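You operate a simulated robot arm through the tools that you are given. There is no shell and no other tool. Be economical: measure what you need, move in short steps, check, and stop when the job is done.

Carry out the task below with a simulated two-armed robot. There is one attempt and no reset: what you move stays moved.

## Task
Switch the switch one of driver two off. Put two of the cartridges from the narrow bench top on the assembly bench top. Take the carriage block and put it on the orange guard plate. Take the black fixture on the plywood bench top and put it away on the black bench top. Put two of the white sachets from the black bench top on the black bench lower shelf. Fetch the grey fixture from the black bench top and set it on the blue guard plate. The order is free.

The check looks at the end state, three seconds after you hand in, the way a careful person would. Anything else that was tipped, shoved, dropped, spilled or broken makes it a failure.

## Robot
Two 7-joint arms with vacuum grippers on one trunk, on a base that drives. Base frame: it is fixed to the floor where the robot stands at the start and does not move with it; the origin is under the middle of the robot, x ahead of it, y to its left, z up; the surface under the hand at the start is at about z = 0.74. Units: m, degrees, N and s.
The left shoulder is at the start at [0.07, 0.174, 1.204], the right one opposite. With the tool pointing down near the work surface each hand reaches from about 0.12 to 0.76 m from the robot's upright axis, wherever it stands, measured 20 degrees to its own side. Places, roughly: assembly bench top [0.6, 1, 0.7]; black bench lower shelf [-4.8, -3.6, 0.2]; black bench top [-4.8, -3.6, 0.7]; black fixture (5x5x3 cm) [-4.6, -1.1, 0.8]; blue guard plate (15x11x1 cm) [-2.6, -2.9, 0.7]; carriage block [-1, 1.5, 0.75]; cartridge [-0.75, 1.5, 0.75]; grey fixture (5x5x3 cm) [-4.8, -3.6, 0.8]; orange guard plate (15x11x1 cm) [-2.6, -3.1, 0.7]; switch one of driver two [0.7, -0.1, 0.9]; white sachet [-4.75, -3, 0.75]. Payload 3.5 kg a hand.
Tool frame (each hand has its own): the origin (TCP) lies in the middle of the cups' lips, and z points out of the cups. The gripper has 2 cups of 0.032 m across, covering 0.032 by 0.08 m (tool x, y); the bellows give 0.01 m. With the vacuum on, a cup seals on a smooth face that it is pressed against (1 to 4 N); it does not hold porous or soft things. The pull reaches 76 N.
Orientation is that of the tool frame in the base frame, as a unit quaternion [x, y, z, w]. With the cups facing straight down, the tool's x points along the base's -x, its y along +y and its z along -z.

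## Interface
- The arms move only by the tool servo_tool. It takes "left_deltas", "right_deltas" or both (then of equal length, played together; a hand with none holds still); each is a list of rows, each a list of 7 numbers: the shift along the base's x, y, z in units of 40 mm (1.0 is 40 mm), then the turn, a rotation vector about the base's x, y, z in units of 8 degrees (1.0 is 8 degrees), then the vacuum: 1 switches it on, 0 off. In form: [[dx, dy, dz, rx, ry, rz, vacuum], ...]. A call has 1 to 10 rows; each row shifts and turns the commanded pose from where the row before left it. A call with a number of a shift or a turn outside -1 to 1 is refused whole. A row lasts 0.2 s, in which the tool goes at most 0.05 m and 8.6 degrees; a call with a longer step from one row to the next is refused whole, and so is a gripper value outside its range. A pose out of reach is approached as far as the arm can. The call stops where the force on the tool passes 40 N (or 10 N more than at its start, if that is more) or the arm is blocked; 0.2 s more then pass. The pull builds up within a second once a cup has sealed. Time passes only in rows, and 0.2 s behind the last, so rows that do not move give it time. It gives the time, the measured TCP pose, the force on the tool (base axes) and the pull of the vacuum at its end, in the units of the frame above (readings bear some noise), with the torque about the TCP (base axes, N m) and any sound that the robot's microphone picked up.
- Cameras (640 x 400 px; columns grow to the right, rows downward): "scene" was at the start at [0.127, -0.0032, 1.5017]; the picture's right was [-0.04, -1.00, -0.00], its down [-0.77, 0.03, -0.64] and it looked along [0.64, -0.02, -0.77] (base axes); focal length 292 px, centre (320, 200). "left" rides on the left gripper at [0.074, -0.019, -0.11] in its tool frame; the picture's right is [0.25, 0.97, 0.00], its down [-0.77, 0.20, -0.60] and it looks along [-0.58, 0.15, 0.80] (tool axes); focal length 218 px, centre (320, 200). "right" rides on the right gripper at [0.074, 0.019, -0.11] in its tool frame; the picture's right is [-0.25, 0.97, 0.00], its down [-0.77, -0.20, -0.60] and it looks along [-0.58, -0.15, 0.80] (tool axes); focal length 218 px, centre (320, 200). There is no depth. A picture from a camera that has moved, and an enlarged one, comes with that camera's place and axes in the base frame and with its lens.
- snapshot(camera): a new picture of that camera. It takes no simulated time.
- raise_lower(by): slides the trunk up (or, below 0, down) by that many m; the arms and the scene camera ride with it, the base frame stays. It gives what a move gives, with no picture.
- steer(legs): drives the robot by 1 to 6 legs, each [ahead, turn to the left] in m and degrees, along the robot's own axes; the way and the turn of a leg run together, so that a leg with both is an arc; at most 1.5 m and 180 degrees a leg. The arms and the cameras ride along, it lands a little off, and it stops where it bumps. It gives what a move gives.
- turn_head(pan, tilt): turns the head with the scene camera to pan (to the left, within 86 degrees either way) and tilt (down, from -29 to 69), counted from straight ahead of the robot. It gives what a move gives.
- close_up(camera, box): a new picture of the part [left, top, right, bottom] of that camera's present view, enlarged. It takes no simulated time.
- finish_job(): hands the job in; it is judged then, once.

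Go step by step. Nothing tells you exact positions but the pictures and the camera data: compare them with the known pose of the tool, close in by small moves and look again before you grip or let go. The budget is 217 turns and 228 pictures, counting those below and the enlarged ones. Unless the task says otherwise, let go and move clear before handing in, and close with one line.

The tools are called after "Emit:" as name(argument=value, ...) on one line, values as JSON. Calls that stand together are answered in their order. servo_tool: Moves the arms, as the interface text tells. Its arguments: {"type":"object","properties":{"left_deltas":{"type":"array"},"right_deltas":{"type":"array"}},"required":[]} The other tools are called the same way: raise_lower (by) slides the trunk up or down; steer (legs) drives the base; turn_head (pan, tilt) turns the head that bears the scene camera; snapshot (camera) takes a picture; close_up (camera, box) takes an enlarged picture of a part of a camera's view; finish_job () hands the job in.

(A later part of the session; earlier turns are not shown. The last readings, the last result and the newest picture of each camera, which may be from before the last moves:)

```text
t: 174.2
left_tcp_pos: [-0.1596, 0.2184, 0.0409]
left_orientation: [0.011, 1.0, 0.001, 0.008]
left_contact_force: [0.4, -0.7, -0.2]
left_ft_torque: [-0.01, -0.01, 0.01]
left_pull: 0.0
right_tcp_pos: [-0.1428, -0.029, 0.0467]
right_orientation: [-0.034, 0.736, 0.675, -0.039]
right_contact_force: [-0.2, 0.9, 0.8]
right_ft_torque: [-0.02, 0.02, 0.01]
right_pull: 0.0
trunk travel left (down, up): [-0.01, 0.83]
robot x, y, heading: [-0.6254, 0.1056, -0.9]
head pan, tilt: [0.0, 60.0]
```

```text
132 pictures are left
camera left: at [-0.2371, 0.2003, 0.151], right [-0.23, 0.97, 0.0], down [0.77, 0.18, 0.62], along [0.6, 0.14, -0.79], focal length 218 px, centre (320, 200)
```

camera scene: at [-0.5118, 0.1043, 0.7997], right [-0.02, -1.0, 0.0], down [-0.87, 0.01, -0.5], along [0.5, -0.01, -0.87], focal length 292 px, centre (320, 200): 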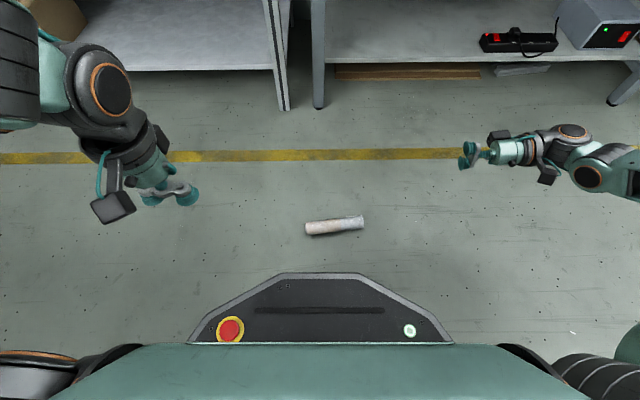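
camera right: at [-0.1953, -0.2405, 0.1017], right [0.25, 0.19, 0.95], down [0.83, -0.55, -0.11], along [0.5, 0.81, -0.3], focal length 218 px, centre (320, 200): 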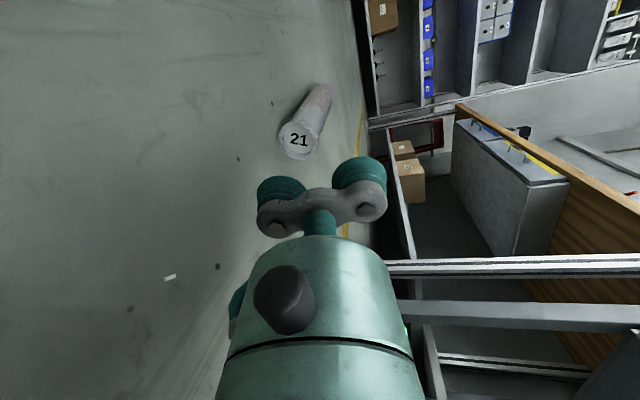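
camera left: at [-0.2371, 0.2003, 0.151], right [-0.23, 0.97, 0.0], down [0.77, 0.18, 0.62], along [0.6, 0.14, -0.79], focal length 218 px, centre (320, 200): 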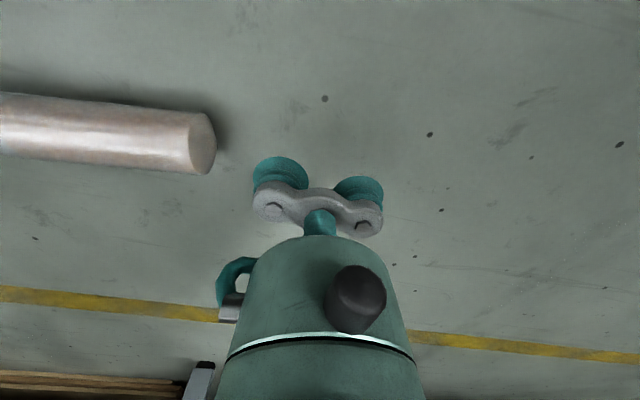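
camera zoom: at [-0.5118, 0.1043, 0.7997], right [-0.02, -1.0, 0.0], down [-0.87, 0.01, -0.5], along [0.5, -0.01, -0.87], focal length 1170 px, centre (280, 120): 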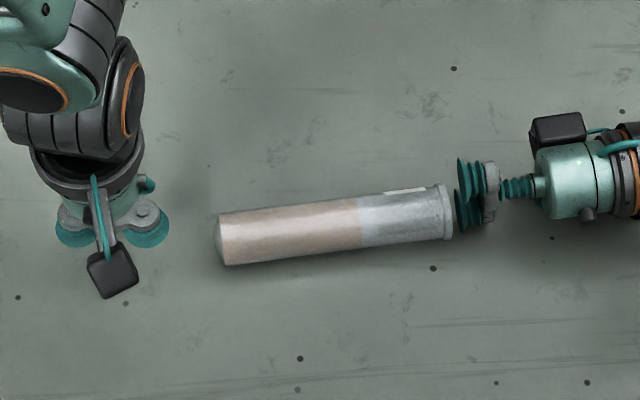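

I lower the left cups nearly to the floor and close up to the tail.

Emit:
servo_tool(left_deltas=[[-0.1, 0, -0.4, 0, 0, 0, 0], [0, 0, -0.4, 0, 0, 0, 0], [0, -0.3, 0, 0, 0, 0, 0], [0, -0.3, 0, 0, 0, 0, 0], [0, -0.25, 0, 0, 0, 0, 0], [0, 0, 0, 0, 0, 0, 0]])

Emit:
close_up(camera="scene", box=[250, 170, 410, 270])

Emit:
close_up(camera="left", box=[160, 90, 400, 240])

```text
t: 175.6
left_tcp_pos: [-0.1643, 0.1849, 0.0103]
left_orientation: [0.012, 1.0, 0.001, 0.007]
left_contact_force: [-0.3, 0.5, -1.1]
left_ft_torque: [0.0, 0.0, 0.0]
left_pull: 0.2
right_tcp_pos: [-0.1436, -0.03, 0.0463]
right_orientation: [-0.034, 0.736, 0.675, -0.039]
right_contact_force: [-0.1, 0.1, 0.2]
right_ft_torque: [-0.01, -0.01, 0.03]
right_pull: 0.1
trunk travel left (down, up): [-0.01, 0.83]
robot x, y, heading: [-0.6266, 0.1056, -1.2]
head pan, tilt: [0.0, 60.0]
```

```text
4.00 times, centred on (330, 220) of scene
camera zoom: at [-0.5117, 0.1043, 0.7996], right [-0.02, -1.0, 0.0], down [-0.87, 0.01, -0.5], along [0.5, -0.01, -0.87], focal length 1170 px, centre (280, 120)
```

zoom: 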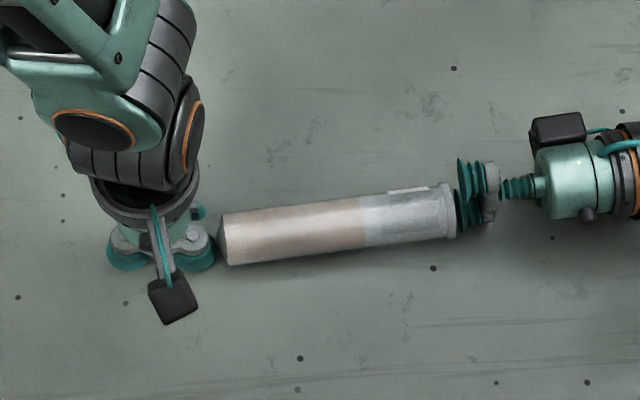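

```text
2.67 times, centred on (280, 165) of left
camera zoom: at [-0.242, 0.1677, 0.1196], right [-0.23, 0.97, 0.0], down [0.77, 0.18, 0.62], along [0.6, 0.14, -0.79], focal length 582 px, centre (427, 293)
```

zoom: 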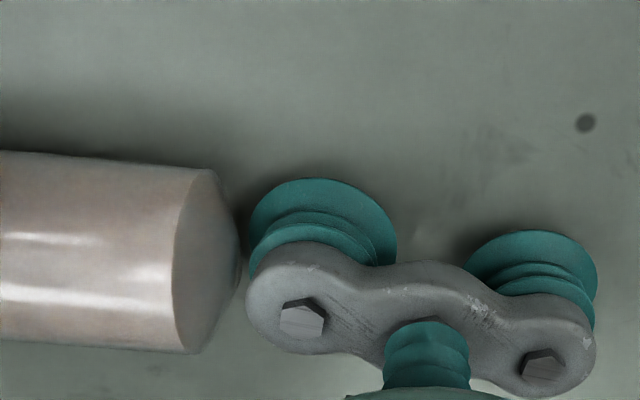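

Backstop is in place. I press the right cup on the cap again.

Emit:
servo_tool(right_deltas=[[-0.01, 0.1, -0.01, 0, 0, 0, 1], [-0.01, 0.1, -0.01, 0, 0, 0, 1], [-0.01, 0.1, -0.01, 0, 0, 0, 1], [-0.005, 0.05, 0, 0, 0, 0, 1], [0, 0, 0, 0, 0, 0, 1]])

Emit:
close_up(camera="scene", box=[250, 170, 410, 270])

Emit:
close_up(camera="right", box=[230, 110, 390, 210])

```text
t: 176.8
left_tcp_pos: [-0.1638, 0.188, 0.0112]
left_orientation: [0.012, 1.0, 0.002, 0.007]
left_contact_force: [-1.5, 21.3, 3.6]
left_ft_torque: [-0.13, -0.05, -0.06]
left_pull: 0.1
right_tcp_pos: [-0.144, -0.0176, 0.0451]
right_orientation: [-0.034, 0.737, 0.674, -0.037]
right_contact_force: [2.2, -23.2, 3.1]
right_ft_torque: [-1.12, -0.12, 0.09]
right_pull: 37.8
trunk travel left (down, up): [-0.01, 0.83]
robot x, y, heading: [-0.628, 0.1074, -1.0]
head pan, tilt: [0.0, 60.0]
```

```text
4.00 times, centred on (330, 220) of scene
camera zoom: at [-0.512, 0.1043, 0.7997], right [-0.02, -1.0, 0.0], down [-0.87, 0.01, -0.5], along [0.5, -0.01, -0.87], focal length 1170 px, centre (280, 120)
```

zoom: 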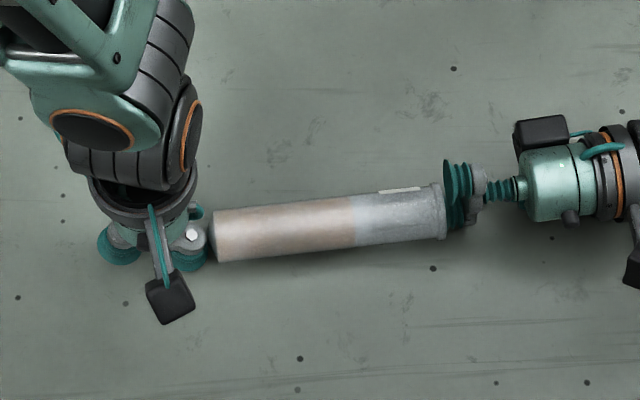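

```text
4.00 times, centred on (310, 160) of right
camera zoom: at [-0.2053, -0.1329, 0.0748], right [0.25, 0.11, 0.96], down [0.83, -0.54, -0.15], along [0.5, 0.84, -0.23], focal length 873 px, centre (360, 360)
```

zoom: 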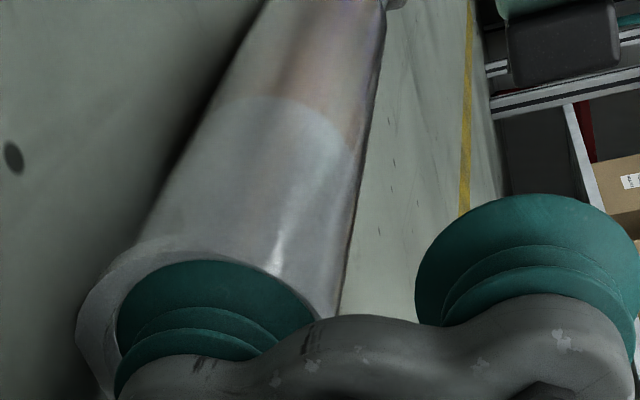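

Sealed. I withdraw the left hand, then lift the cartridge slowly.

Emit:
servo_tool(left_deltas=[[0, 0.3, 0, 0, 0, 0, 0], [0, 0.5, 0, 0, 0, 0, 0], [0, 0.5, 0.3, 0, 0, 0, 0], [0, 0.5, 0.8, 0, 0, 0, 0], [0, 0.5, 1, 0, 0, 0, 0], [-0.3, 0.3, 1, 0, 0, 0, 0], [-0.3, 0.3, 1, 0, 0, 0, 0], [-0.3, 0.3, 1, 0, 0, 0, 0], [-0.3, 0, 1, 0, 0, 0, 0], [-0.3, 0, 1, 0, 0, 0, 0]], right_deltas=[[0, 0, 0, 0, 0, 0, 1], [0, 0, 0, 0, 0, 0, 1], [0, 0, 0.2, 0, 0, 0, 1], [0, 0, 0.4, 0, 0, 0, 1], [0, 0, 0.6, 0, 0, 0, 1], [0, 0, 0.7, 0, 0, 0, 1], [0, 0, 0.8, 0, 0, 0, 1], [0, 0, 0.8, 0, 0, 0, 1], [0, 0, 0.8, 0, 0, 0, 1], [0, 0, 0.6, 0, 0, 0, 1]])

Emit:
snapshot(camera="scene")

```text
t: 179.0
left_tcp_pos: [-0.2278, 0.3113, 0.2961]
left_orientation: [0.012, 1.0, 0.0, 0.008]
left_contact_force: [-0.2, 0.5, -0.4]
left_ft_torque: [0.0, 0.02, -0.05]
left_pull: 0.1
right_tcp_pos: [-0.1464, -0.0174, 0.2405]
right_orientation: [-0.034, 0.736, 0.675, -0.038]
right_contact_force: [-0.1, -0.3, -1.9]
right_ft_torque: [-0.89, -0.1, -0.03]
right_pull: 38.0
trunk travel left (down, up): [-0.01, 0.83]
robot x, y, heading: [-0.63, 0.1116, -1.0]
head pan, tilt: [0.0, 60.0]
```

```text
127 pictures are left
camera scene: at [-0.5114, 0.1043, 0.7994], right [-0.02, -1.0, 0.0], down [-0.87, 0.01, -0.5], along [0.5, -0.01, -0.87], focal length 292 px, centre (320, 200)
```

scene: 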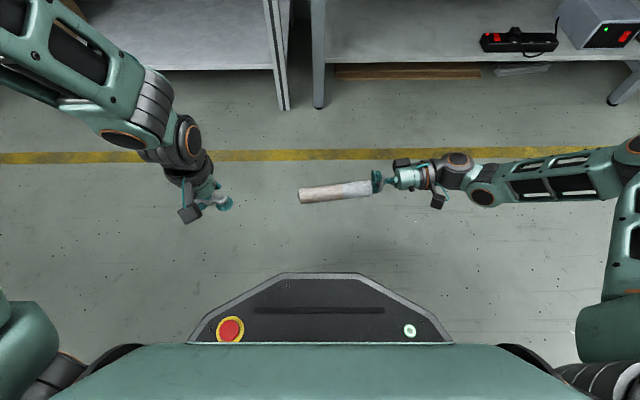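

Lifted cleanly. Now I rotate the tool back to vertical so that the cartridge hangs upright.

Emit:
servo_tool(right_deltas=[[0, -0.3, 0.6, -1, 0, 0, 1], [0, -0.3, 0.6, -1, 0, 0, 1], [0, -0.3, 0.6, -1, 0, 0, 1], [0, -0.3, 0.5, -1, 0, 0, 1], [0, -0.2, 0.4, -1, 0, 0, 1], [0, -0.2, 0.3, -1, 0, 0, 1], [0, -0.2, 0.3, -1, 0, 0, 1], [0, -0.2, 0.3, -1, 0, 0, 1], [0, -0.2, 0.3, -1, 0, 0, 1], [0, -0.2, 0.3, -1, 0, -0.4, 1]], left_deltas=[[0, 0, 0.5, 0, 0, 0, 0], [0, 0, 0.5, 0, 0, 0, 0], [0, 0, 0.5, 0, 0, 0, 0], [0, 0, 0.5, 0, 0, 0, 0], [0, 0, 0.5, 0, 0, 0, 0], [0, 0, 0.5, 0, 0, 0, 0], [0, 0, 0.5, 0, 0, 0, 0], [0, 0, 0.5, 0, 0, 0, 0], [-0.3, 0, 0, 0, 0, 0, 0], [-0.3, 0, 0, 0, 0, 0, 0]])

Emit:
snapshot(camera="scene")

```text
t: 181.2
left_tcp_pos: [-0.2499, 0.3119, 0.4555]
left_orientation: [0.012, 1.0, 0.001, 0.007]
left_contact_force: [-0.2, -0.2, -0.6]
left_ft_torque: [0.01, -0.01, 0.01]
left_pull: 0.0
right_tcp_pos: [-0.1441, -0.1133, 0.4103]
right_orientation: [0.027, 0.997, 0.045, -0.049]
right_contact_force: [0.9, 0.0, -1.5]
right_ft_torque: [-0.84, 0.01, 0.09]
right_pull: 37.2
trunk travel left (down, up): [-0.01, 0.83]
robot x, y, heading: [-0.627, 0.1052, -0.7]
head pan, tilt: [0.0, 60.0]
```

```text
126 pictures are left
camera scene: at [-0.5116, 0.1044, 0.7996], right [-0.02, -1.0, 0.0], down [-0.87, 0.01, -0.5], along [0.5, -0.01, -0.87], focal length 292 px, centre (320, 200)
```

scene: 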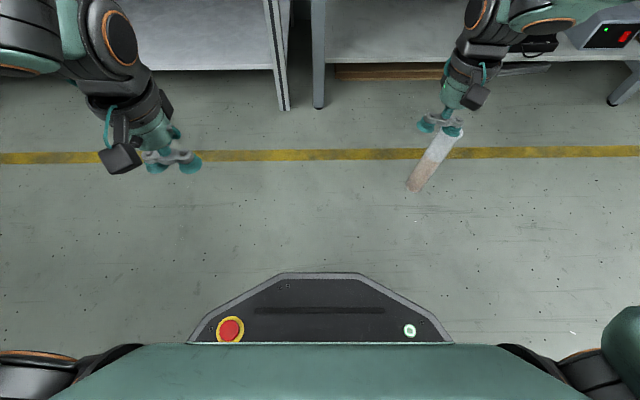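

I level the tool and raise the trunk back to working height.

Emit:
servo_tool(right_deltas=[[-0.3, -0.2, 0, -0.33, -0.35, 0.2, 1], [-0.3, -0.2, 0, -0.33, -0.35, 0.2, 1], [-0.3, -0.2, 0, 0, 0, 0, 1], [-0.3, 0, 0, 0, 0, 0, 1]])

Emit:
raise_lower(by=0.4)

Emit:
raise_lower(by=0.29)

Emit:
snapshot(camera="scene")

```text
t: 182.2
left_tcp_pos: [-0.2509, 0.3128, 0.4546]
left_orientation: [0.011, 1.0, 0.0, 0.006]
left_contact_force: [0.1, -0.4, 0.0]
left_ft_torque: [-0.01, -0.01, 0.01]
left_pull: 0.0
right_tcp_pos: [-0.1922, -0.137, 0.4085]
right_orientation: [-0.002, 1.0, -0.001, -0.001]
right_contact_force: [0.0, -0.8, -1.3]
right_ft_torque: [-0.84, -0.03, -0.02]
right_pull: 37.9
trunk travel left (down, up): [-0.01, 0.83]
robot x, y, heading: [-0.6265, 0.1066, -0.9]
head pan, tilt: [0.0, 60.0]
```

```text
t: 186.0
left_tcp_pos: [-0.2498, 0.3131, 0.8554]
left_orientation: [0.012, 1.0, 0.001, 0.007]
left_contact_force: [-0.5, 0.1, 0.2]
left_ft_torque: [0.0, -0.01, -0.03]
left_pull: 0.0
right_tcp_pos: [-0.1932, -0.136, 0.8077]
right_orientation: [-0.001, 1.0, -0.001, -0.001]
right_contact_force: [0.4, -0.5, -1.5]
right_ft_torque: [-0.82, 0.0, -0.02]
right_pull: 37.9
trunk travel left (down, up): [-0.41, 0.43]
robot x, y, heading: [-0.6256, 0.1076, -1.2]
head pan, tilt: [0.0, 60.0]
```

```text
t: 188.9
left_tcp_pos: [-0.2503, 0.3134, 1.1452]
left_orientation: [0.012, 1.0, 0.001, 0.006]
left_contact_force: [-0.5, -0.2, 0.0]
left_ft_torque: [0.02, -0.02, -0.02]
left_pull: 0.2
right_tcp_pos: [-0.1934, -0.1368, 1.0983]
right_orientation: [-0.002, 1.0, -0.001, -0.001]
right_contact_force: [0.0, -0.7, -0.2]
right_ft_torque: [-0.85, 0.0, 0.01]
right_pull: 38.1
trunk travel left (down, up): [-0.7, 0.14]
robot x, y, heading: [-0.6316, 0.1043, -1.0]
head pan, tilt: [0.0, 60.0]
```

```text
125 pictures are left
camera scene: at [-0.5115, 0.1045, 1.4895], right [-0.02, -1.0, 0.0], down [-0.87, 0.01, -0.5], along [0.5, -0.01, -0.87], focal length 292 px, centre (320, 200)
```

scene: 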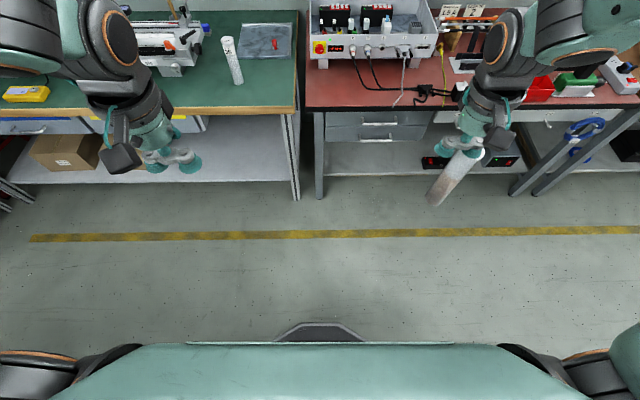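

Cartridge 21 hangs upright in the right hand. I drive gently to the assembly bench.

Emit:
steer(legs=[[0, 33], [0.58, 0], [0, -32]])

Emit:
turn_head(pan=-10, tilt=55)

Emit:
snapshot(camera="scene")

```text
t: 195.3
left_tcp_pos: [0.2401, 0.6145, 1.1451]
left_orientation: [0.005, 1.0, 0.001, 0.007]
left_contact_force: [-0.2, -0.2, 0.0]
left_ft_torque: [0.02, -0.06, -0.03]
left_pull: 0.1
right_tcp_pos: [0.3025, 0.1641, 1.0993]
right_orientation: [-0.008, 1.0, -0.001, 0.0]
right_contact_force: [-0.5, -0.5, -1.4]
right_ft_torque: [-0.83, 0.0, 0.02]
right_pull: 37.8
trunk travel left (down, up): [-0.7, 0.14]
robot x, y, heading: [-0.1334, 0.4015, -0.2]
head pan, tilt: [0.0, 60.0]
```

```text
t: 196.0
left_tcp_pos: [0.2408, 0.6144, 1.146]
left_orientation: [0.006, 1.0, 0.001, 0.008]
left_contact_force: [-0.5, 0.2, 0.1]
left_ft_torque: [0.02, -0.02, -0.01]
left_pull: 0.1
right_tcp_pos: [0.3041, 0.1633, 1.0988]
right_orientation: [-0.008, 1.0, 0.0, -0.001]
right_contact_force: [-0.4, 0.2, -1.3]
right_ft_torque: [-0.82, -0.01, -0.02]
right_pull: 37.9
trunk travel left (down, up): [-0.7, 0.14]
robot x, y, heading: [-0.1381, 0.4024, -0.3]
head pan, tilt: [-10.0, 55.0]
```

```text
124 pictures are left
camera scene: at [-0.0148, 0.3887, 1.4956], right [-0.18, -0.98, 0.0], down [-0.81, 0.14, -0.57], along [0.56, -0.1, -0.82], focal length 292 px, centre (320, 200)
```

scene: 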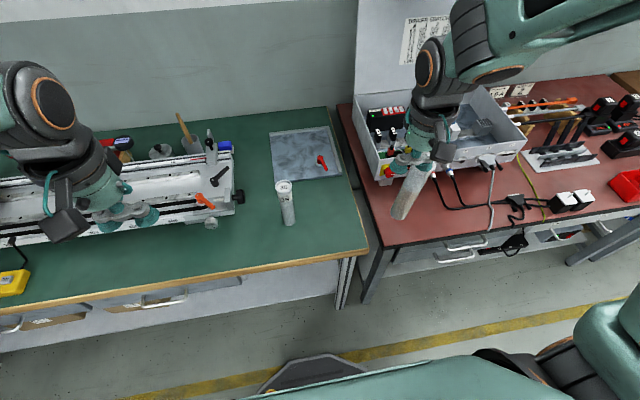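

I place it right of cartridge 35, at about [0.40, 0.28].

Emit:
servo_tool(right_deltas=[[0.4, 0.58, 0, 0, 0, 0, 1], [0.4, 0.58, 0, 0, 0, 0, 1], [0.4, 0.58, 0, 0, 0, 0, 1], [0.4, 0.58, 0, 0, 0, 0, 1], [0.4, 0.58, -0.3, 0, 0, 0, 1], [0.4, 0.58, -0.6, 0, 0, 0, 1], [0, 0, -0.9, 0, 0, 0, 1], [0, 0, -0.9, 0, 0, 0, 1], [0, 0, -0.9, 0, 0, 0, 1], [0, 0, -0.5, 0, 0, 0, 1]])

Emit:
close_up(camera="scene", box=[240, 120, 400, 250])

```text
t: 198.2
left_tcp_pos: [0.2395, 0.6132, 1.1455]
left_orientation: [0.005, 1.0, 0.001, 0.007]
left_contact_force: [0.1, 0.1, 0.2]
left_ft_torque: [0.01, -0.01, 0.04]
left_pull: 0.1
right_tcp_pos: [0.3997, 0.303, 0.9334]
right_orientation: [-0.01, 1.0, 0.0, -0.001]
right_contact_force: [0.1, 0.3, -1.4]
right_ft_torque: [-0.88, -0.01, -0.01]
right_pull: 37.5
trunk travel left (down, up): [-0.7, 0.14]
robot x, y, heading: [-0.1352, 0.4054, -0.2]
head pan, tilt: [-10.0, 55.0]
```

```text
3.08 times, centred on (320, 185) of scene
camera zoom: at [-0.0145, 0.3888, 1.4957], right [-0.18, -0.98, 0.0], down [-0.81, 0.14, -0.57], along [0.56, -0.1, -0.82], focal length 900 px, centre (320, 246)
```

zoom: 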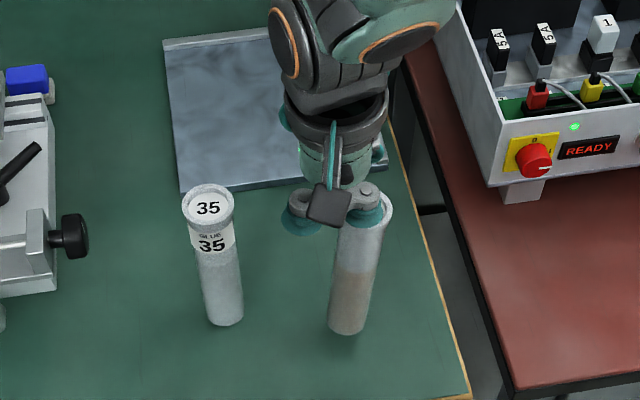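

Emit:
servo_tool(right_deltas=[[0, 0, -0.2, 0, 0, 0, 1], [0, 0, -0.15, 0, 0, 0, 1], [0, 0, -0.08, 0, 0, 0, 1], [0, 0, -0.05, 0, 0, 0, 1], [0, 0, -0.04, 0, 0, 0, 1], [0, 0, 0, 0, 0, 0, 1]])

Emit:
close_up(camera="scene", box=[270, 150, 380, 230])

```text
t: 199.6
left_tcp_pos: [0.2387, 0.614, 1.1465]
left_orientation: [0.006, 1.0, 0.001, 0.008]
left_contact_force: [0.9, -0.3, 0.6]
left_ft_torque: [-0.02, 0.01, 0.0]
left_pull: 0.0
right_tcp_pos: [0.3985, 0.3049, 0.9143]
right_orientation: [-0.009, 1.0, -0.001, 0.001]
right_contact_force: [0.7, 0.3, 10.6]
right_ft_torque: [-1.15, -0.02, -0.03]
right_pull: 37.3
trunk travel left (down, up): [-0.7, 0.14]
robot x, y, heading: [-0.1368, 0.3999, -0.1]
head pan, tilt: [-10.0, 55.0]
```

```text
5.00 times, centred on (325, 190) of scene
camera zoom: at [-0.0161, 0.3896, 1.4959], right [-0.18, -0.98, 0.0], down [-0.81, 0.14, -0.57], along [0.57, -0.1, -0.82], focal length 1462 px, centre (295, 250)
```

zoom: 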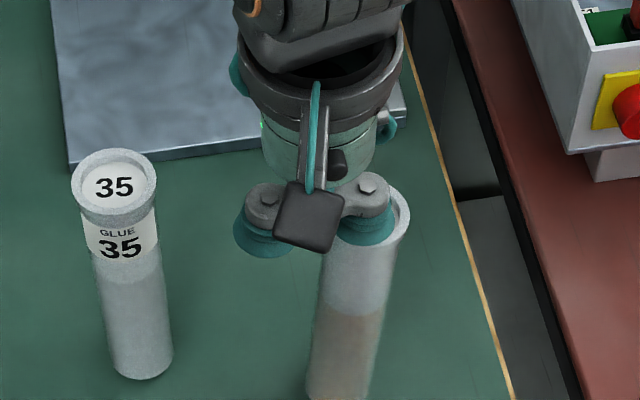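

Standing on the bench. Ease, release, and rise slowly.

Emit:
servo_tool(right_deltas=[[0, 0, 0.02, 0, 0, 0, 1], [0, 0, 0, 0, 0, 0, 0], [0, 0, 0, 0, 0, 0, 0], [0, 0, 0, 0, 0, 0, 0], [0, 0, 0.1, 0, 0, 0, 0], [0, 0, 0.2, 0, 0, 0, 0], [0, 0, 0.5, 0, 0, 0, 0], [0, 0, 0.9, 0, 0, 0, 0], [0, 0, 0.9, 0, 0, 0, 0], [0, 0, 0.9, 0, 0, 0, 0]])

Emit:
close_up(camera="scene", box=[240, 120, 400, 250])

```text
t: 201.8
left_tcp_pos: [0.2388, 0.6134, 1.146]
left_orientation: [0.005, 1.0, 0.001, 0.007]
left_contact_force: [-0.3, -0.4, -0.1]
left_ft_torque: [-0.01, -0.02, 0.03]
left_pull: 0.1
right_tcp_pos: [0.3972, 0.3035, 1.0558]
right_orientation: [-0.009, 1.0, -0.001, 0.001]
right_contact_force: [-0.6, -0.1, 0.4]
right_ft_torque: [0.0, 0.0, -0.01]
right_pull: 0.1
trunk travel left (down, up): [-0.7, 0.14]
robot x, y, heading: [-0.1376, 0.4034, -0.3]
head pan, tilt: [-10.0, 55.0]
```

```text
3.08 times, centred on (320, 185) of scene
camera zoom: at [-0.016, 0.3891, 1.4957], right [-0.18, -0.98, 0.0], down [-0.81, 0.14, -0.57], along [0.57, -0.1, -0.82], focal length 900 px, centre (320, 246)
```

zoom: 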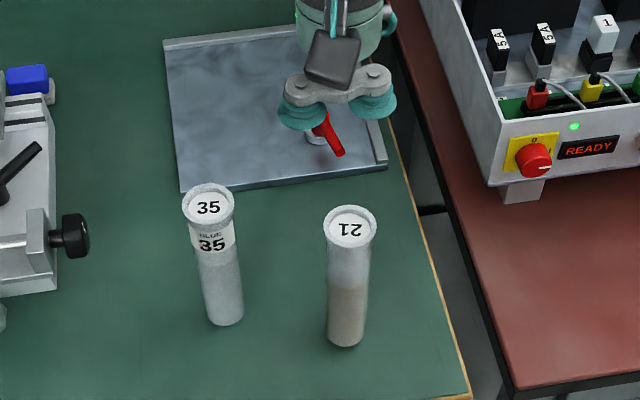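

Both cartridges stand on the assembly bench. Next the carriage block (number 70) on the narrow bench, near [-1.02, 1.53]; I tuck the right hand and drive there.

Emit:
servo_tool(right_deltas=[[0, 0, 0.8, 0, 0, 0, 0], [-0.5, -0.3, 0.6, 0, 0, 0, 0], [-0.8, -0.5, 0.4, 0, 0, 0, 0], [-0.8, -0.5, 0, 0, 0, 0, 0], [-0.8, -0.5, 0, 0, 0, 0, 0], [-0.6, -0.5, 0, 0, 0, 0, 0]])

Emit:
steer(legs=[[0, 90], [1.0, 0], [0, 90], [0.17, 0]])

Emit:
turn_head(pan=-10, tilt=50)

Emit:
snapshot(camera="scene")

```text
t: 203.2
left_tcp_pos: [0.2382, 0.6123, 1.1456]
left_orientation: [0.005, 1.0, 0.001, 0.006]
left_contact_force: [-0.5, -0.1, -0.2]
left_ft_torque: [0.02, -0.02, -0.01]
left_pull: 0.0
right_tcp_pos: [0.2583, 0.2116, 1.1278]
right_orientation: [-0.008, 1.0, -0.001, 0.001]
right_contact_force: [0.0, -0.3, -0.1]
right_ft_torque: [0.0, 0.01, -0.03]
right_pull: 0.0
trunk travel left (down, up): [-0.7, 0.14]
robot x, y, heading: [-0.1373, 0.4047, -0.3]
head pan, tilt: [-10.0, 55.0]
```

```text
t: 213.0
left_tcp_pos: [-0.3736, 1.7745, 1.1459]
left_orientation: [0.728, -0.686, -0.007, -0.006]
left_contact_force: [-0.7, -0.3, -0.2]
left_ft_torque: [-0.04, -0.03, 0.0]
left_pull: 0.0
right_tcp_pos: [0.0271, 1.8197, 1.1277]
right_orientation: [0.736, -0.677, 0.004, 0.001]
right_contact_force: [5.7, -16.5, 8.0]
right_ft_torque: [1.65, 0.31, -0.51]
right_pull: 0.1
trunk travel left (down, up): [-0.7, 0.14]
robot x, y, heading: [-0.1396, 1.42, 93.5]
head pan, tilt: [-10.0, 55.0]
stopped in leg 3: the robot was blocked; the commanded pose is now the measured one
```

```text
t: 213.7
left_tcp_pos: [-0.3727, 1.7744, 1.1475]
left_orientation: [0.726, -0.687, -0.007, -0.006]
left_contact_force: [0.4, -0.2, 0.2]
left_ft_torque: [0.01, 0.01, 0.02]
left_pull: 0.1
right_tcp_pos: [0.0271, 1.8193, 1.1265]
right_orientation: [0.736, -0.677, 0.003, 0.001]
right_contact_force: [2.9, -20.1, 6.4]
right_ft_torque: [1.77, 0.26, -0.48]
right_pull: 0.1
trunk travel left (down, up): [-0.7, 0.14]
robot x, y, heading: [-0.1376, 1.4209, 93.4]
head pan, tilt: [-10.0, 50.0]
```

```text
120 pictures are left
camera scene: at [-0.1308, 1.5392, 1.5026], right [0.99, -0.11, 0.0], down [-0.09, -0.76, -0.65], along [0.07, 0.64, -0.76], focal length 292 px, centre (320, 200)
```

scene: 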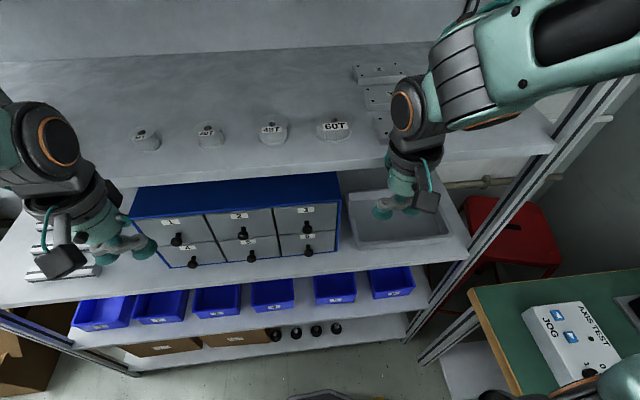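

My hands ran into the shelf rack on turning. I back straight out and check.

Emit:
steer(legs=[[-0.3, 0]])

Emit:
turn_head(pan=0, tilt=30)

Emit:
snapshot(camera="scene")

```text
t: 215.7
left_tcp_pos: [-0.355, 1.4808, 1.1445]
left_orientation: [0.725, -0.688, -0.005, -0.004]
left_contact_force: [0.6, 0.4, -0.1]
left_ft_torque: [0.01, -0.01, 0.03]
left_pull: 0.0
right_tcp_pos: [0.0446, 1.523, 1.1259]
right_orientation: [0.734, -0.679, 0.005, 0.002]
right_contact_force: [0.1, -0.3, -0.9]
right_ft_torque: [0.01, -0.03, -0.02]
right_pull: 0.1
trunk travel left (down, up): [-0.7, 0.14]
robot x, y, heading: [-0.1226, 1.1163, 93.1]
head pan, tilt: [-10.0, 50.0]
```

```text
t: 216.6
left_tcp_pos: [-0.3549, 1.4788, 1.1467]
left_orientation: [0.726, -0.688, -0.006, -0.004]
left_contact_force: [0.0, 0.1, 0.1]
left_ft_torque: [0.02, 0.02, 0.0]
left_pull: 0.2
right_tcp_pos: [0.0444, 1.521, 1.1258]
right_orientation: [0.735, -0.678, 0.004, 0.002]
right_contact_force: [-0.3, 0.4, 0.4]
right_ft_torque: [0.02, -0.04, 0.0]
right_pull: 0.1
trunk travel left (down, up): [-0.7, 0.14]
robot x, y, heading: [-0.1206, 1.1199, 93.2]
head pan, tilt: [0.0, 30.0]
```

```text
119 pictures are left
camera scene: at [-0.1277, 1.2572, 1.5317], right [1.0, 0.06, 0.0], down [0.03, -0.5, -0.87], along [-0.05, 0.86, -0.5], focal length 292 px, centre (320, 200)
```

scene: 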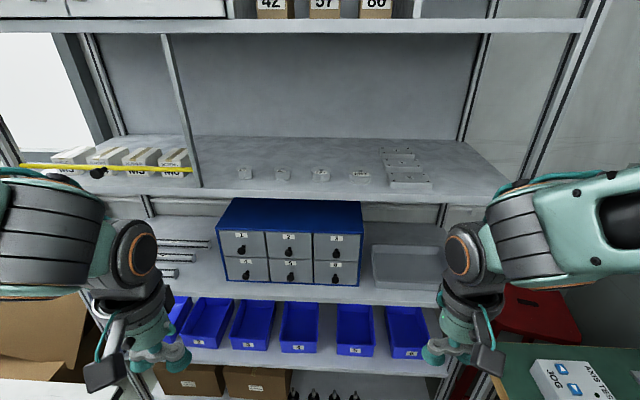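

Everything on the rack still looks in place. I go to about [-0.33, 1.28] with a diagonal leg and face the narrow bench.

Emit:
steer(legs=[[0, 48], [0.26, 0], [0, 39]])

Emit:
turn_head(pan=-15, tilt=45)

Emit:
snapshot(camera="scene")

```text
t: 222.3
left_tcp_pos: [-0.6918, 1.0725, 1.1452]
left_orientation: [1.0, -0.008, -0.007, 0.001]
left_contact_force: [1.2, 0.0, 0.1]
left_ft_torque: [-0.01, -0.02, 0.02]
left_pull: 0.1
right_tcp_pos: [-0.7053, 1.4737, 1.1249]
right_orientation: [1.0, 0.003, 0.004, -0.001]
right_contact_force: [0.0, -0.8, -0.6]
right_ft_torque: [-0.02, 0.0, -0.01]
right_pull: 0.0
trunk travel left (down, up): [-0.7, 0.14]
robot x, y, heading: [-0.3136, 1.2782, 179.4]
head pan, tilt: [0.0, 30.0]
```

```text
t: 223.1
left_tcp_pos: [-0.6917, 1.0706, 1.1456]
left_orientation: [1.0, -0.009, -0.007, 0.001]
left_contact_force: [-0.4, -0.2, 0.3]
left_ft_torque: [0.0, 0.02, 0.0]
left_pull: 0.0
right_tcp_pos: [-0.7076, 1.4729, 1.1257]
right_orientation: [1.0, 0.003, 0.004, -0.001]
right_contact_force: [0.3, 0.4, -0.1]
right_ft_torque: [0.03, 0.01, -0.04]
right_pull: 0.1
trunk travel left (down, up): [-0.7, 0.14]
robot x, y, heading: [-0.3133, 1.2771, 178.8]
head pan, tilt: [-15.0, 45.0]
```

```text
118 pictures are left
camera scene: at [-0.4434, 1.3023, 1.5091], right [0.27, 0.96, 0.0], down [0.68, -0.19, -0.71], along [-0.68, 0.19, -0.71], focal length 292 px, centre (320, 200)
```

scene: 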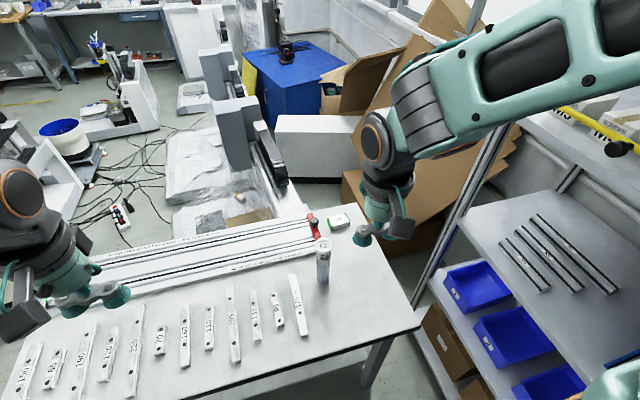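

Block is at about [-1.026, 1.53]. I move the right hand over it, staying high past cartridge 62.

Emit:
servo_tool(right_deltas=[[-0.4, 0.7, -0.1, 0, 0, 0, 0], [-0.6, 0.7, -0.1, 0, 0, 0, 0], [-0.9, 0.6, -0.1, 0, 0, 0, 0], [-1.0, 0, -0.3, 0, 0, 0, 0], [-1.0, 0, -0.4, 0, 0, 0, 0], [-1.0, 0, -0.4, 0, 0, 0, 0], [-1.0, 0, -0.5, 0, 0, 0, 0], [-1.0, 0, -0.5, 0, 0, 0, 0], [-0.9, 0, -0.6, 0, 0, 0, 0], [-0.2, 0, -0.8, 0, 0, 0, 0]])

Emit:
snapshot(camera="right")

Emit:
close_up(camera="scene", box=[280, 170, 440, 290])

```text
t: 225.3
left_tcp_pos: [-0.6933, 1.0722, 1.1447]
left_orientation: [1.0, -0.009, -0.006, 0.001]
left_contact_force: [0.5, -0.7, -0.1]
left_ft_torque: [0.0, -0.01, 0.01]
left_pull: 0.1
right_tcp_pos: [-1.0284, 1.5536, 0.9746]
right_orientation: [1.0, 0.003, 0.004, -0.001]
right_contact_force: [0.0, 0.2, -0.4]
right_ft_torque: [0.01, -0.02, 0.03]
right_pull: 0.1
trunk travel left (down, up): [-0.7, 0.14]
robot x, y, heading: [-0.3169, 1.2808, 179.1]
head pan, tilt: [-15.0, 45.0]
```

```text
117 pictures are left
camera right: at [-0.9553, 1.5342, 1.0854], right [-0.25, -0.97, -0.01], down [-0.78, 0.19, 0.6], along [-0.58, 0.15, -0.8], focal length 218 px, centre (320, 200)
```

right: 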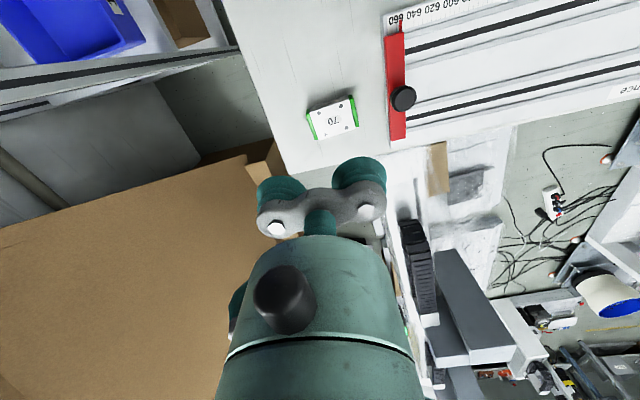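

```text
3.33 times, centred on (360, 230) of scene
camera zoom: at [-0.4441, 1.3031, 1.509], right [0.27, 0.96, 0.0], down [0.68, -0.19, -0.71], along [-0.68, 0.19, -0.71], focal length 975 px, centre (187, 100)
```

zoom: 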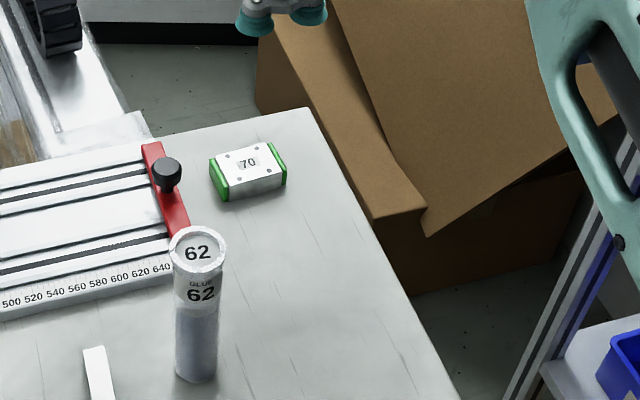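

I shift about 16 mm further and lower to 8 cm above the block.

Emit:
servo_tool(right_deltas=[[-0.2, 0.12, -0.8, 0, 0, 0, 0], [-0.2, 0.13, -0.8, 0, 0, 0, 0], [0, 0, -0.8, 0, 0, 0, 0], [0, 0, -0.6, 0, 0, 0, 0], [0, 0, 0, 0, 0, 0, 0]])

Emit:
snapshot(camera="right")

Emit:
close_up(camera="scene", box=[300, 180, 400, 250])

```text
t: 226.5
left_tcp_pos: [-0.693, 1.0722, 1.1462]
left_orientation: [1.0, -0.008, -0.007, 0.0]
left_contact_force: [-0.3, -0.3, -0.2]
left_ft_torque: [0.01, -0.01, 0.0]
left_pull: 0.0
right_tcp_pos: [-1.0417, 1.5632, 0.8531]
right_orientation: [1.0, 0.004, 0.005, -0.002]
right_contact_force: [-0.1, 0.1, 0.1]
right_ft_torque: [0.0, 0.01, -0.01]
right_pull: 0.0
trunk travel left (down, up): [-0.7, 0.14]
robot x, y, heading: [-0.3134, 1.2817, 179.1]
head pan, tilt: [-15.0, 45.0]
```

```text
115 pictures are left
camera right: at [-0.9679, 1.5449, 0.9643], right [-0.25, -0.97, -0.01], down [-0.78, 0.19, 0.6], along [-0.58, 0.15, -0.8], focal length 218 px, centre (320, 200)
```

right: 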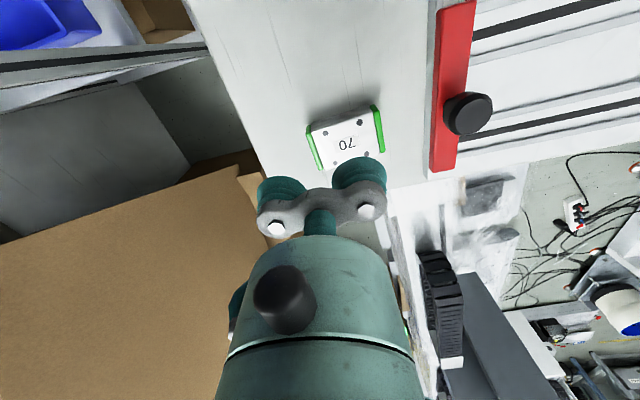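

```text
5.71 times, centred on (350, 215) of scene
camera zoom: at [-0.4429, 1.3025, 1.5091], right [0.27, 0.96, 0.0], down [0.68, -0.19, -0.71], along [-0.68, 0.19, -0.71], focal length 1671 px, centre (149, 114)
```

zoom: 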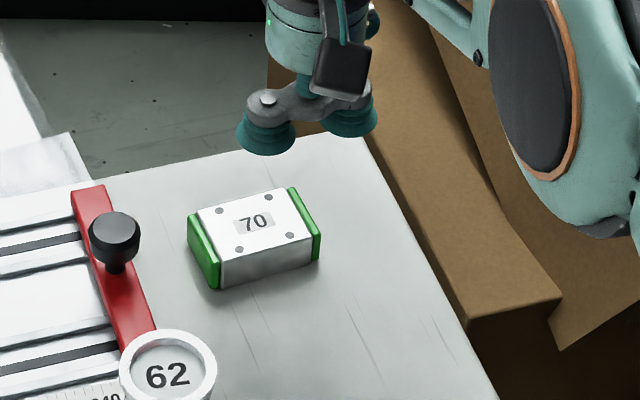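

Aligned within 3–4 mm. I lower with vacuum on.

Emit:
servo_tool(right_deltas=[[-0.08, 0, -0.6, 0, 0, 0, 1], [0, 0, -0.6, 0, 0, 0, 1], [0, 0, -0.3, 0, 0, 0, 1], [0, 0, -0.12, 0, 0, 0, 1], [0, 0, -0.1, 0, 0, 0, 1], [0, 0, 0, 0, 0, 0, 1]])

Emit:
close_up(camera="scene", box=[300, 180, 400, 250])

```text
t: 227.9
left_tcp_pos: [-0.6927, 1.0719, 1.1448]
left_orientation: [1.0, -0.009, -0.007, 0.001]
left_contact_force: [0.2, 1.1, 0.6]
left_ft_torque: [-0.03, 0.02, 0.0]
left_pull: 0.1
right_tcp_pos: [-1.0333, 1.5626, 0.7874]
right_orientation: [1.0, 0.003, 0.005, -0.001]
right_contact_force: [0.2, -0.3, -0.2]
right_ft_torque: [-0.01, 0.01, -0.01]
right_pull: 0.0
right hand out of reach, approached as far as the arm can: row 2, 3
trunk travel left (down, up): [-0.7, 0.14]
robot x, y, heading: [-0.3155, 1.2781, 179.1]
head pan, tilt: [-15.0, 45.0]
```

```text
5.71 times, centred on (350, 215) of scene
camera zoom: at [-0.4435, 1.3026, 1.509], right [0.27, 0.96, 0.0], down [0.68, -0.19, -0.71], along [-0.68, 0.19, -0.71], focal length 1671 px, centre (149, 114)
```

zoom: 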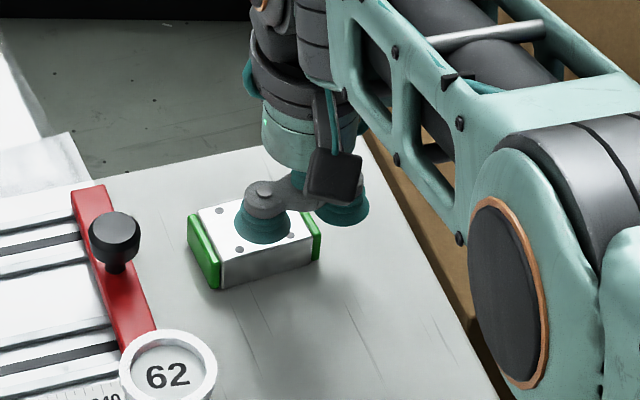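

The arm is at the edge of its reach. I lift, lower the trunk by 0.1 m for a better reach, and try again.

Emit:
servo_tool(right_deltas=[[0, 0, 0.8, 0, 0, 0, 0], [0, 0, 0.9, 0, 0, 0, 0], [0, 0, 0.9, 0, 0, 0, 0], [0, 0, 0.4, 0, 0, 0, 0]])

Emit:
raise_lower(by=-0.1)

Emit:
snapshot(camera="right")

Emit:
snapshot(camera="scene")

```text
t: 228.9
left_tcp_pos: [-0.6913, 1.0702, 1.1459]
left_orientation: [1.0, -0.009, -0.006, 0.001]
left_contact_force: [0.1, -0.2, -0.3]
left_ft_torque: [-0.01, -0.03, -0.04]
left_pull: 0.0
right_tcp_pos: [-1.0355, 1.5607, 0.9089]
right_orientation: [1.0, 0.003, 0.005, -0.002]
right_contact_force: [0.3, 0.4, 0.2]
right_ft_torque: [-0.01, -0.01, 0.0]
right_pull: 0.0
trunk travel left (down, up): [-0.7, 0.14]
robot x, y, heading: [-0.3168, 1.2824, 179.0]
head pan, tilt: [-15.0, 45.0]
```

```text
t: 230.2
left_tcp_pos: [-0.693, 1.072, 1.0449]
left_orientation: [1.0, -0.009, -0.007, 0.001]
left_contact_force: [-0.7, -1.4, 0.5]
left_ft_torque: [0.03, 0.01, 0.01]
left_pull: 0.1
right_tcp_pos: [-1.0363, 1.5622, 0.8094]
right_orientation: [1.0, 0.003, 0.005, -0.002]
right_contact_force: [0.5, 0.0, 0.3]
right_ft_torque: [0.02, 0.0, -0.04]
right_pull: 0.0
trunk travel left (down, up): [-0.6, 0.24]
robot x, y, heading: [-0.3145, 1.2749, 178.9]
head pan, tilt: [-15.0, 45.0]
```

```text
112 pictures are left
camera right: at [-0.9629, 1.5427, 0.9194], right [-0.25, -0.97, -0.01], down [-0.78, 0.19, 0.6], along [-0.58, 0.15, -0.8], focal length 218 px, centre (320, 200)
```

right: 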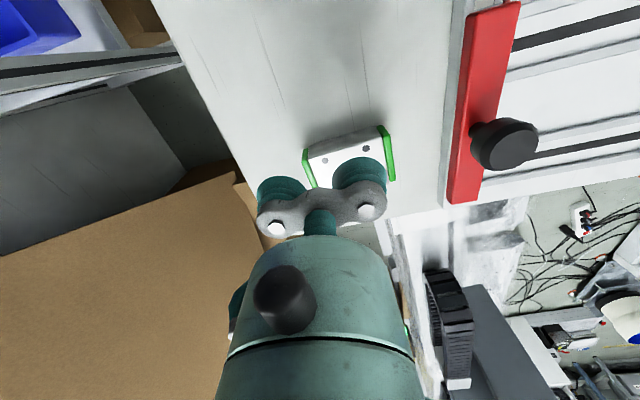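

```text
111 pictures are left
camera scene: at [-0.4431, 1.3027, 1.4091], right [0.27, 0.96, 0.0], down [0.68, -0.19, -0.71], along [-0.68, 0.19, -0.71], focal length 292 px, centre (320, 200)
```

scene: 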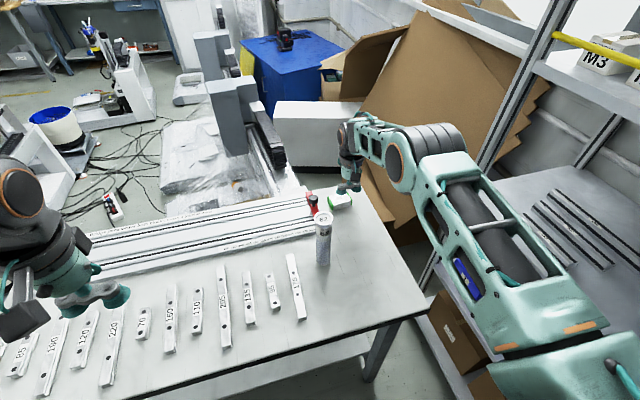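

Emit:
servo_tool(right_deltas=[[-0.22, 0, -0.3, 0, 0, 0, 1], [0, 0, -0.3, 0, 0, 0, 1], [0, 0, -0.12, 0, 0, 0, 1], [0, 0, -0.1, 0, 0, 0, 1], [0, 0, -0.1, 0, 0, 0, 1], [0, 0, 0, 0, 0, 0, 1]])

Emit:
close_up(camera="right", box=[240, 100, 440, 225])

```text
t: 231.7
left_tcp_pos: [-0.6919, 1.0713, 1.0469]
left_orientation: [1.0, -0.008, -0.007, 0.0]
left_contact_force: [0.2, 0.0, -0.8]
left_ft_torque: [0.0, 0.01, 0.01]
left_pull: 0.2
right_tcp_pos: [-1.0437, 1.5614, 0.7716]
right_orientation: [1.0, 0.004, 0.004, -0.002]
right_contact_force: [0.7, 0.0, -0.8]
right_ft_torque: [-0.03, 0.04, 0.0]
right_pull: 0.0
trunk travel left (down, up): [-0.6, 0.24]
robot x, y, heading: [-0.3139, 1.2815, 179.2]
head pan, tilt: [-15.0, 45.0]
```

```text
3.20 times, centred on (340, 162) of right
camera zoom: at [-0.9717, 1.5424, 0.8823], right [-0.25, -0.97, -0.01], down [-0.78, 0.19, 0.6], along [-0.58, 0.15, -0.8], focal length 698 px, centre (256, 320)
```

zoom: 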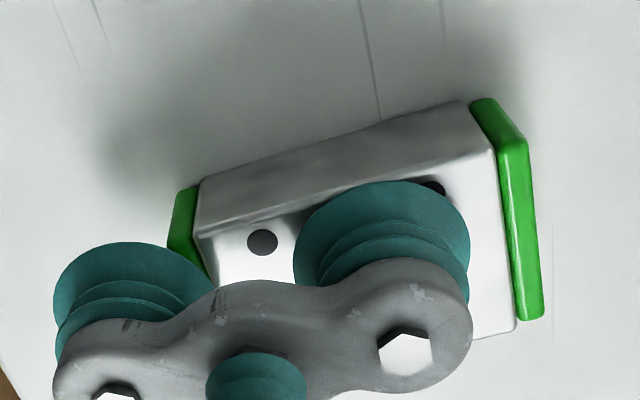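

The cup is a bit near a screw hole; I shift 6 mm away and 3 mm sideways, then press.

Emit:
servo_tool(right_deltas=[[-0.15, 0.08, 0, 0, 0, 0, 1], [0, 0, 0, 0, 0, 0, 1], [0, 0, -0.08, 0, 0, 0, 1], [0, 0, -0.06, 0, 0, 0, 1], [0, 0, -0.06, 0, 0, 0, 1], [0, 0, 0, 0, 0, 0, 1]])

Emit:
close_up(camera="right", box=[240, 100, 440, 225])

```text
t: 233.1
left_tcp_pos: [-0.6908, 1.0704, 1.0456]
left_orientation: [1.0, -0.009, -0.007, 0.001]
left_contact_force: [-0.2, 0.3, 0.2]
left_ft_torque: [0.03, -0.03, 0.0]
left_pull: 0.1
right_tcp_pos: [-1.0513, 1.5651, 0.7651]
right_orientation: [1.0, 0.003, 0.001, -0.002]
right_contact_force: [-3.8, 0.1, 14.1]
right_ft_torque: [-0.85, 0.05, -0.07]
right_pull: 37.8
trunk travel left (down, up): [-0.6, 0.24]
robot x, y, heading: [-0.3149, 1.2806, 179.1]
head pan, tilt: [-15.0, 45.0]
```

```text
3.20 times, centred on (340, 162) of right
camera zoom: at [-0.9773, 1.5452, 0.8765], right [-0.25, -0.97, -0.01], down [-0.77, 0.19, 0.6], along [-0.58, 0.15, -0.8], focal length 698 px, centre (256, 320)
```

zoom: 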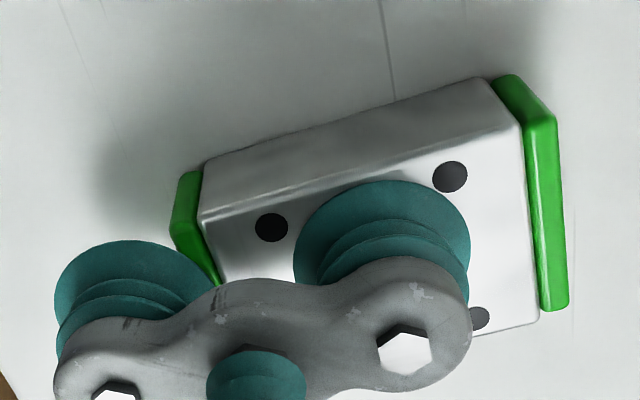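

Sealed. I lift straight up and draw it back above cartridge height.

Emit:
servo_tool(right_deltas=[[0, 0, 0.3, 0, 0, 0, 1], [0, 0, 0.7, 0, 0, 0, 1], [0, 0, 0.9, 0, 0, 0, 1], [0, 0, 0.9, 0, 0, 0, 1], [0.3, 0, 0.9, 0, 0, 0, 1], [0.5, 0, 0.8, 0, 0, 0, 1], [0.8, 0, 0.5, 0, 0, 0, 1], [0.9, 0, 0.3, 0, 0, 0, 1], [0.9, 0, 0.3, 0, 0, 0, 1], [0.9, 0, 0, 0, 0, 0, 1]])

Emit:
servo_tool(right_deltas=[[0.9, 0, 0, 0, 0, 0, 1], [0.9, 0, 0, 0, 0, 0, 1], [0.9, -0.2, 0, 0, 0, 0, 1], [0.9, -0.3, 0, 0, 0, 0, 1], [0.5, -0.3, 0, 0, 0, 0, 1]])

Emit:
raise_lower(by=0.1)

Emit:
turn_head(pan=0, tilt=40)

Emit:
snapshot(camera="scene")

```text
t: 235.2
left_tcp_pos: [-0.6912, 1.0716, 1.0453]
left_orientation: [1.0, -0.009, -0.007, 0.001]
left_contact_force: [-0.4, 0.2, 1.0]
left_ft_torque: [-0.01, 0.01, -0.01]
left_pull: 0.1
right_tcp_pos: [-0.8773, 1.5659, 0.9881]
right_orientation: [1.0, 0.004, 0.004, -0.002]
right_contact_force: [0.5, -0.4, -2.5]
right_ft_torque: [-0.52, -0.03, 0.0]
right_pull: 37.5
trunk travel left (down, up): [-0.6, 0.24]
robot x, y, heading: [-0.3154, 1.2803, 179.2]
head pan, tilt: [-15.0, 45.0]
```

```text
t: 236.4
left_tcp_pos: [-0.6915, 1.0719, 1.0458]
left_orientation: [1.0, -0.009, -0.007, 0.001]
left_contact_force: [-0.5, -0.5, -0.9]
left_ft_torque: [0.01, -0.02, -0.01]
left_pull: 0.0
right_tcp_pos: [-0.7147, 1.5329, 0.9883]
right_orientation: [1.0, 0.003, 0.003, -0.002]
right_contact_force: [0.5, 0.3, -2.2]
right_ft_torque: [-0.54, -0.04, -0.04]
right_pull: 37.5
trunk travel left (down, up): [-0.6, 0.24]
robot x, y, heading: [-0.3162, 1.2799, 179.0]
head pan, tilt: [-15.0, 45.0]
```

```text
t: 237.8
left_tcp_pos: [-0.6935, 1.0711, 1.1461]
left_orientation: [1.0, -0.009, -0.007, 0.0]
left_contact_force: [-0.2, 0.3, -0.1]
left_ft_torque: [-0.02, -0.01, -0.01]
left_pull: 0.1
right_tcp_pos: [-0.7153, 1.5339, 1.0857]
right_orientation: [1.0, 0.004, 0.004, -0.002]
right_contact_force: [0.1, 1.2, -2.5]
right_ft_torque: [-0.5, -0.03, -0.04]
right_pull: 38.0
trunk travel left (down, up): [-0.7, 0.14]
robot x, y, heading: [-0.3161, 1.2783, 179.0]
head pan, tilt: [-15.0, 45.0]
```

```text
t: 238.6
left_tcp_pos: [-0.6924, 1.0703, 1.1464]
left_orientation: [1.0, -0.009, -0.007, 0.001]
left_contact_force: [0.1, -1.6, -0.7]
left_ft_torque: [0.01, -0.01, -0.01]
left_pull: 0.1
right_tcp_pos: [-0.7153, 1.5329, 1.087]
right_orientation: [1.0, 0.003, 0.004, -0.002]
right_contact_force: [-0.7, 0.1, -2.5]
right_ft_torque: [-0.5, -0.05, -0.05]
right_pull: 38.4
trunk travel left (down, up): [-0.7, 0.14]
robot x, y, heading: [-0.3175, 1.2804, 179.1]
head pan, tilt: [0.0, 40.0]
```

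```text
108 pictures are left
camera scene: at [-0.4503, 1.2818, 1.5163], right [0.02, 1.0, 0.0], down [0.64, -0.01, -0.77], along [-0.77, 0.01, -0.64], focal length 292 px, centre (320, 200)
```

scene: 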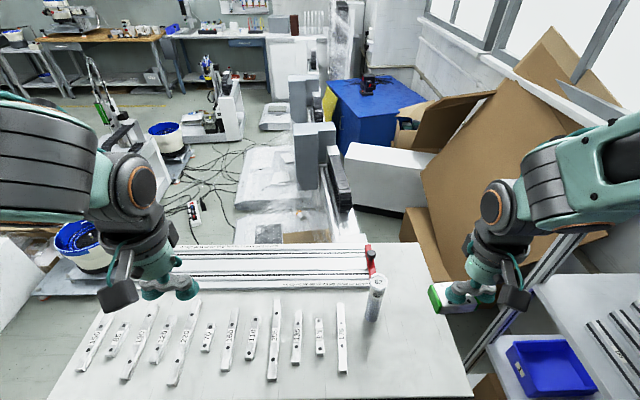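

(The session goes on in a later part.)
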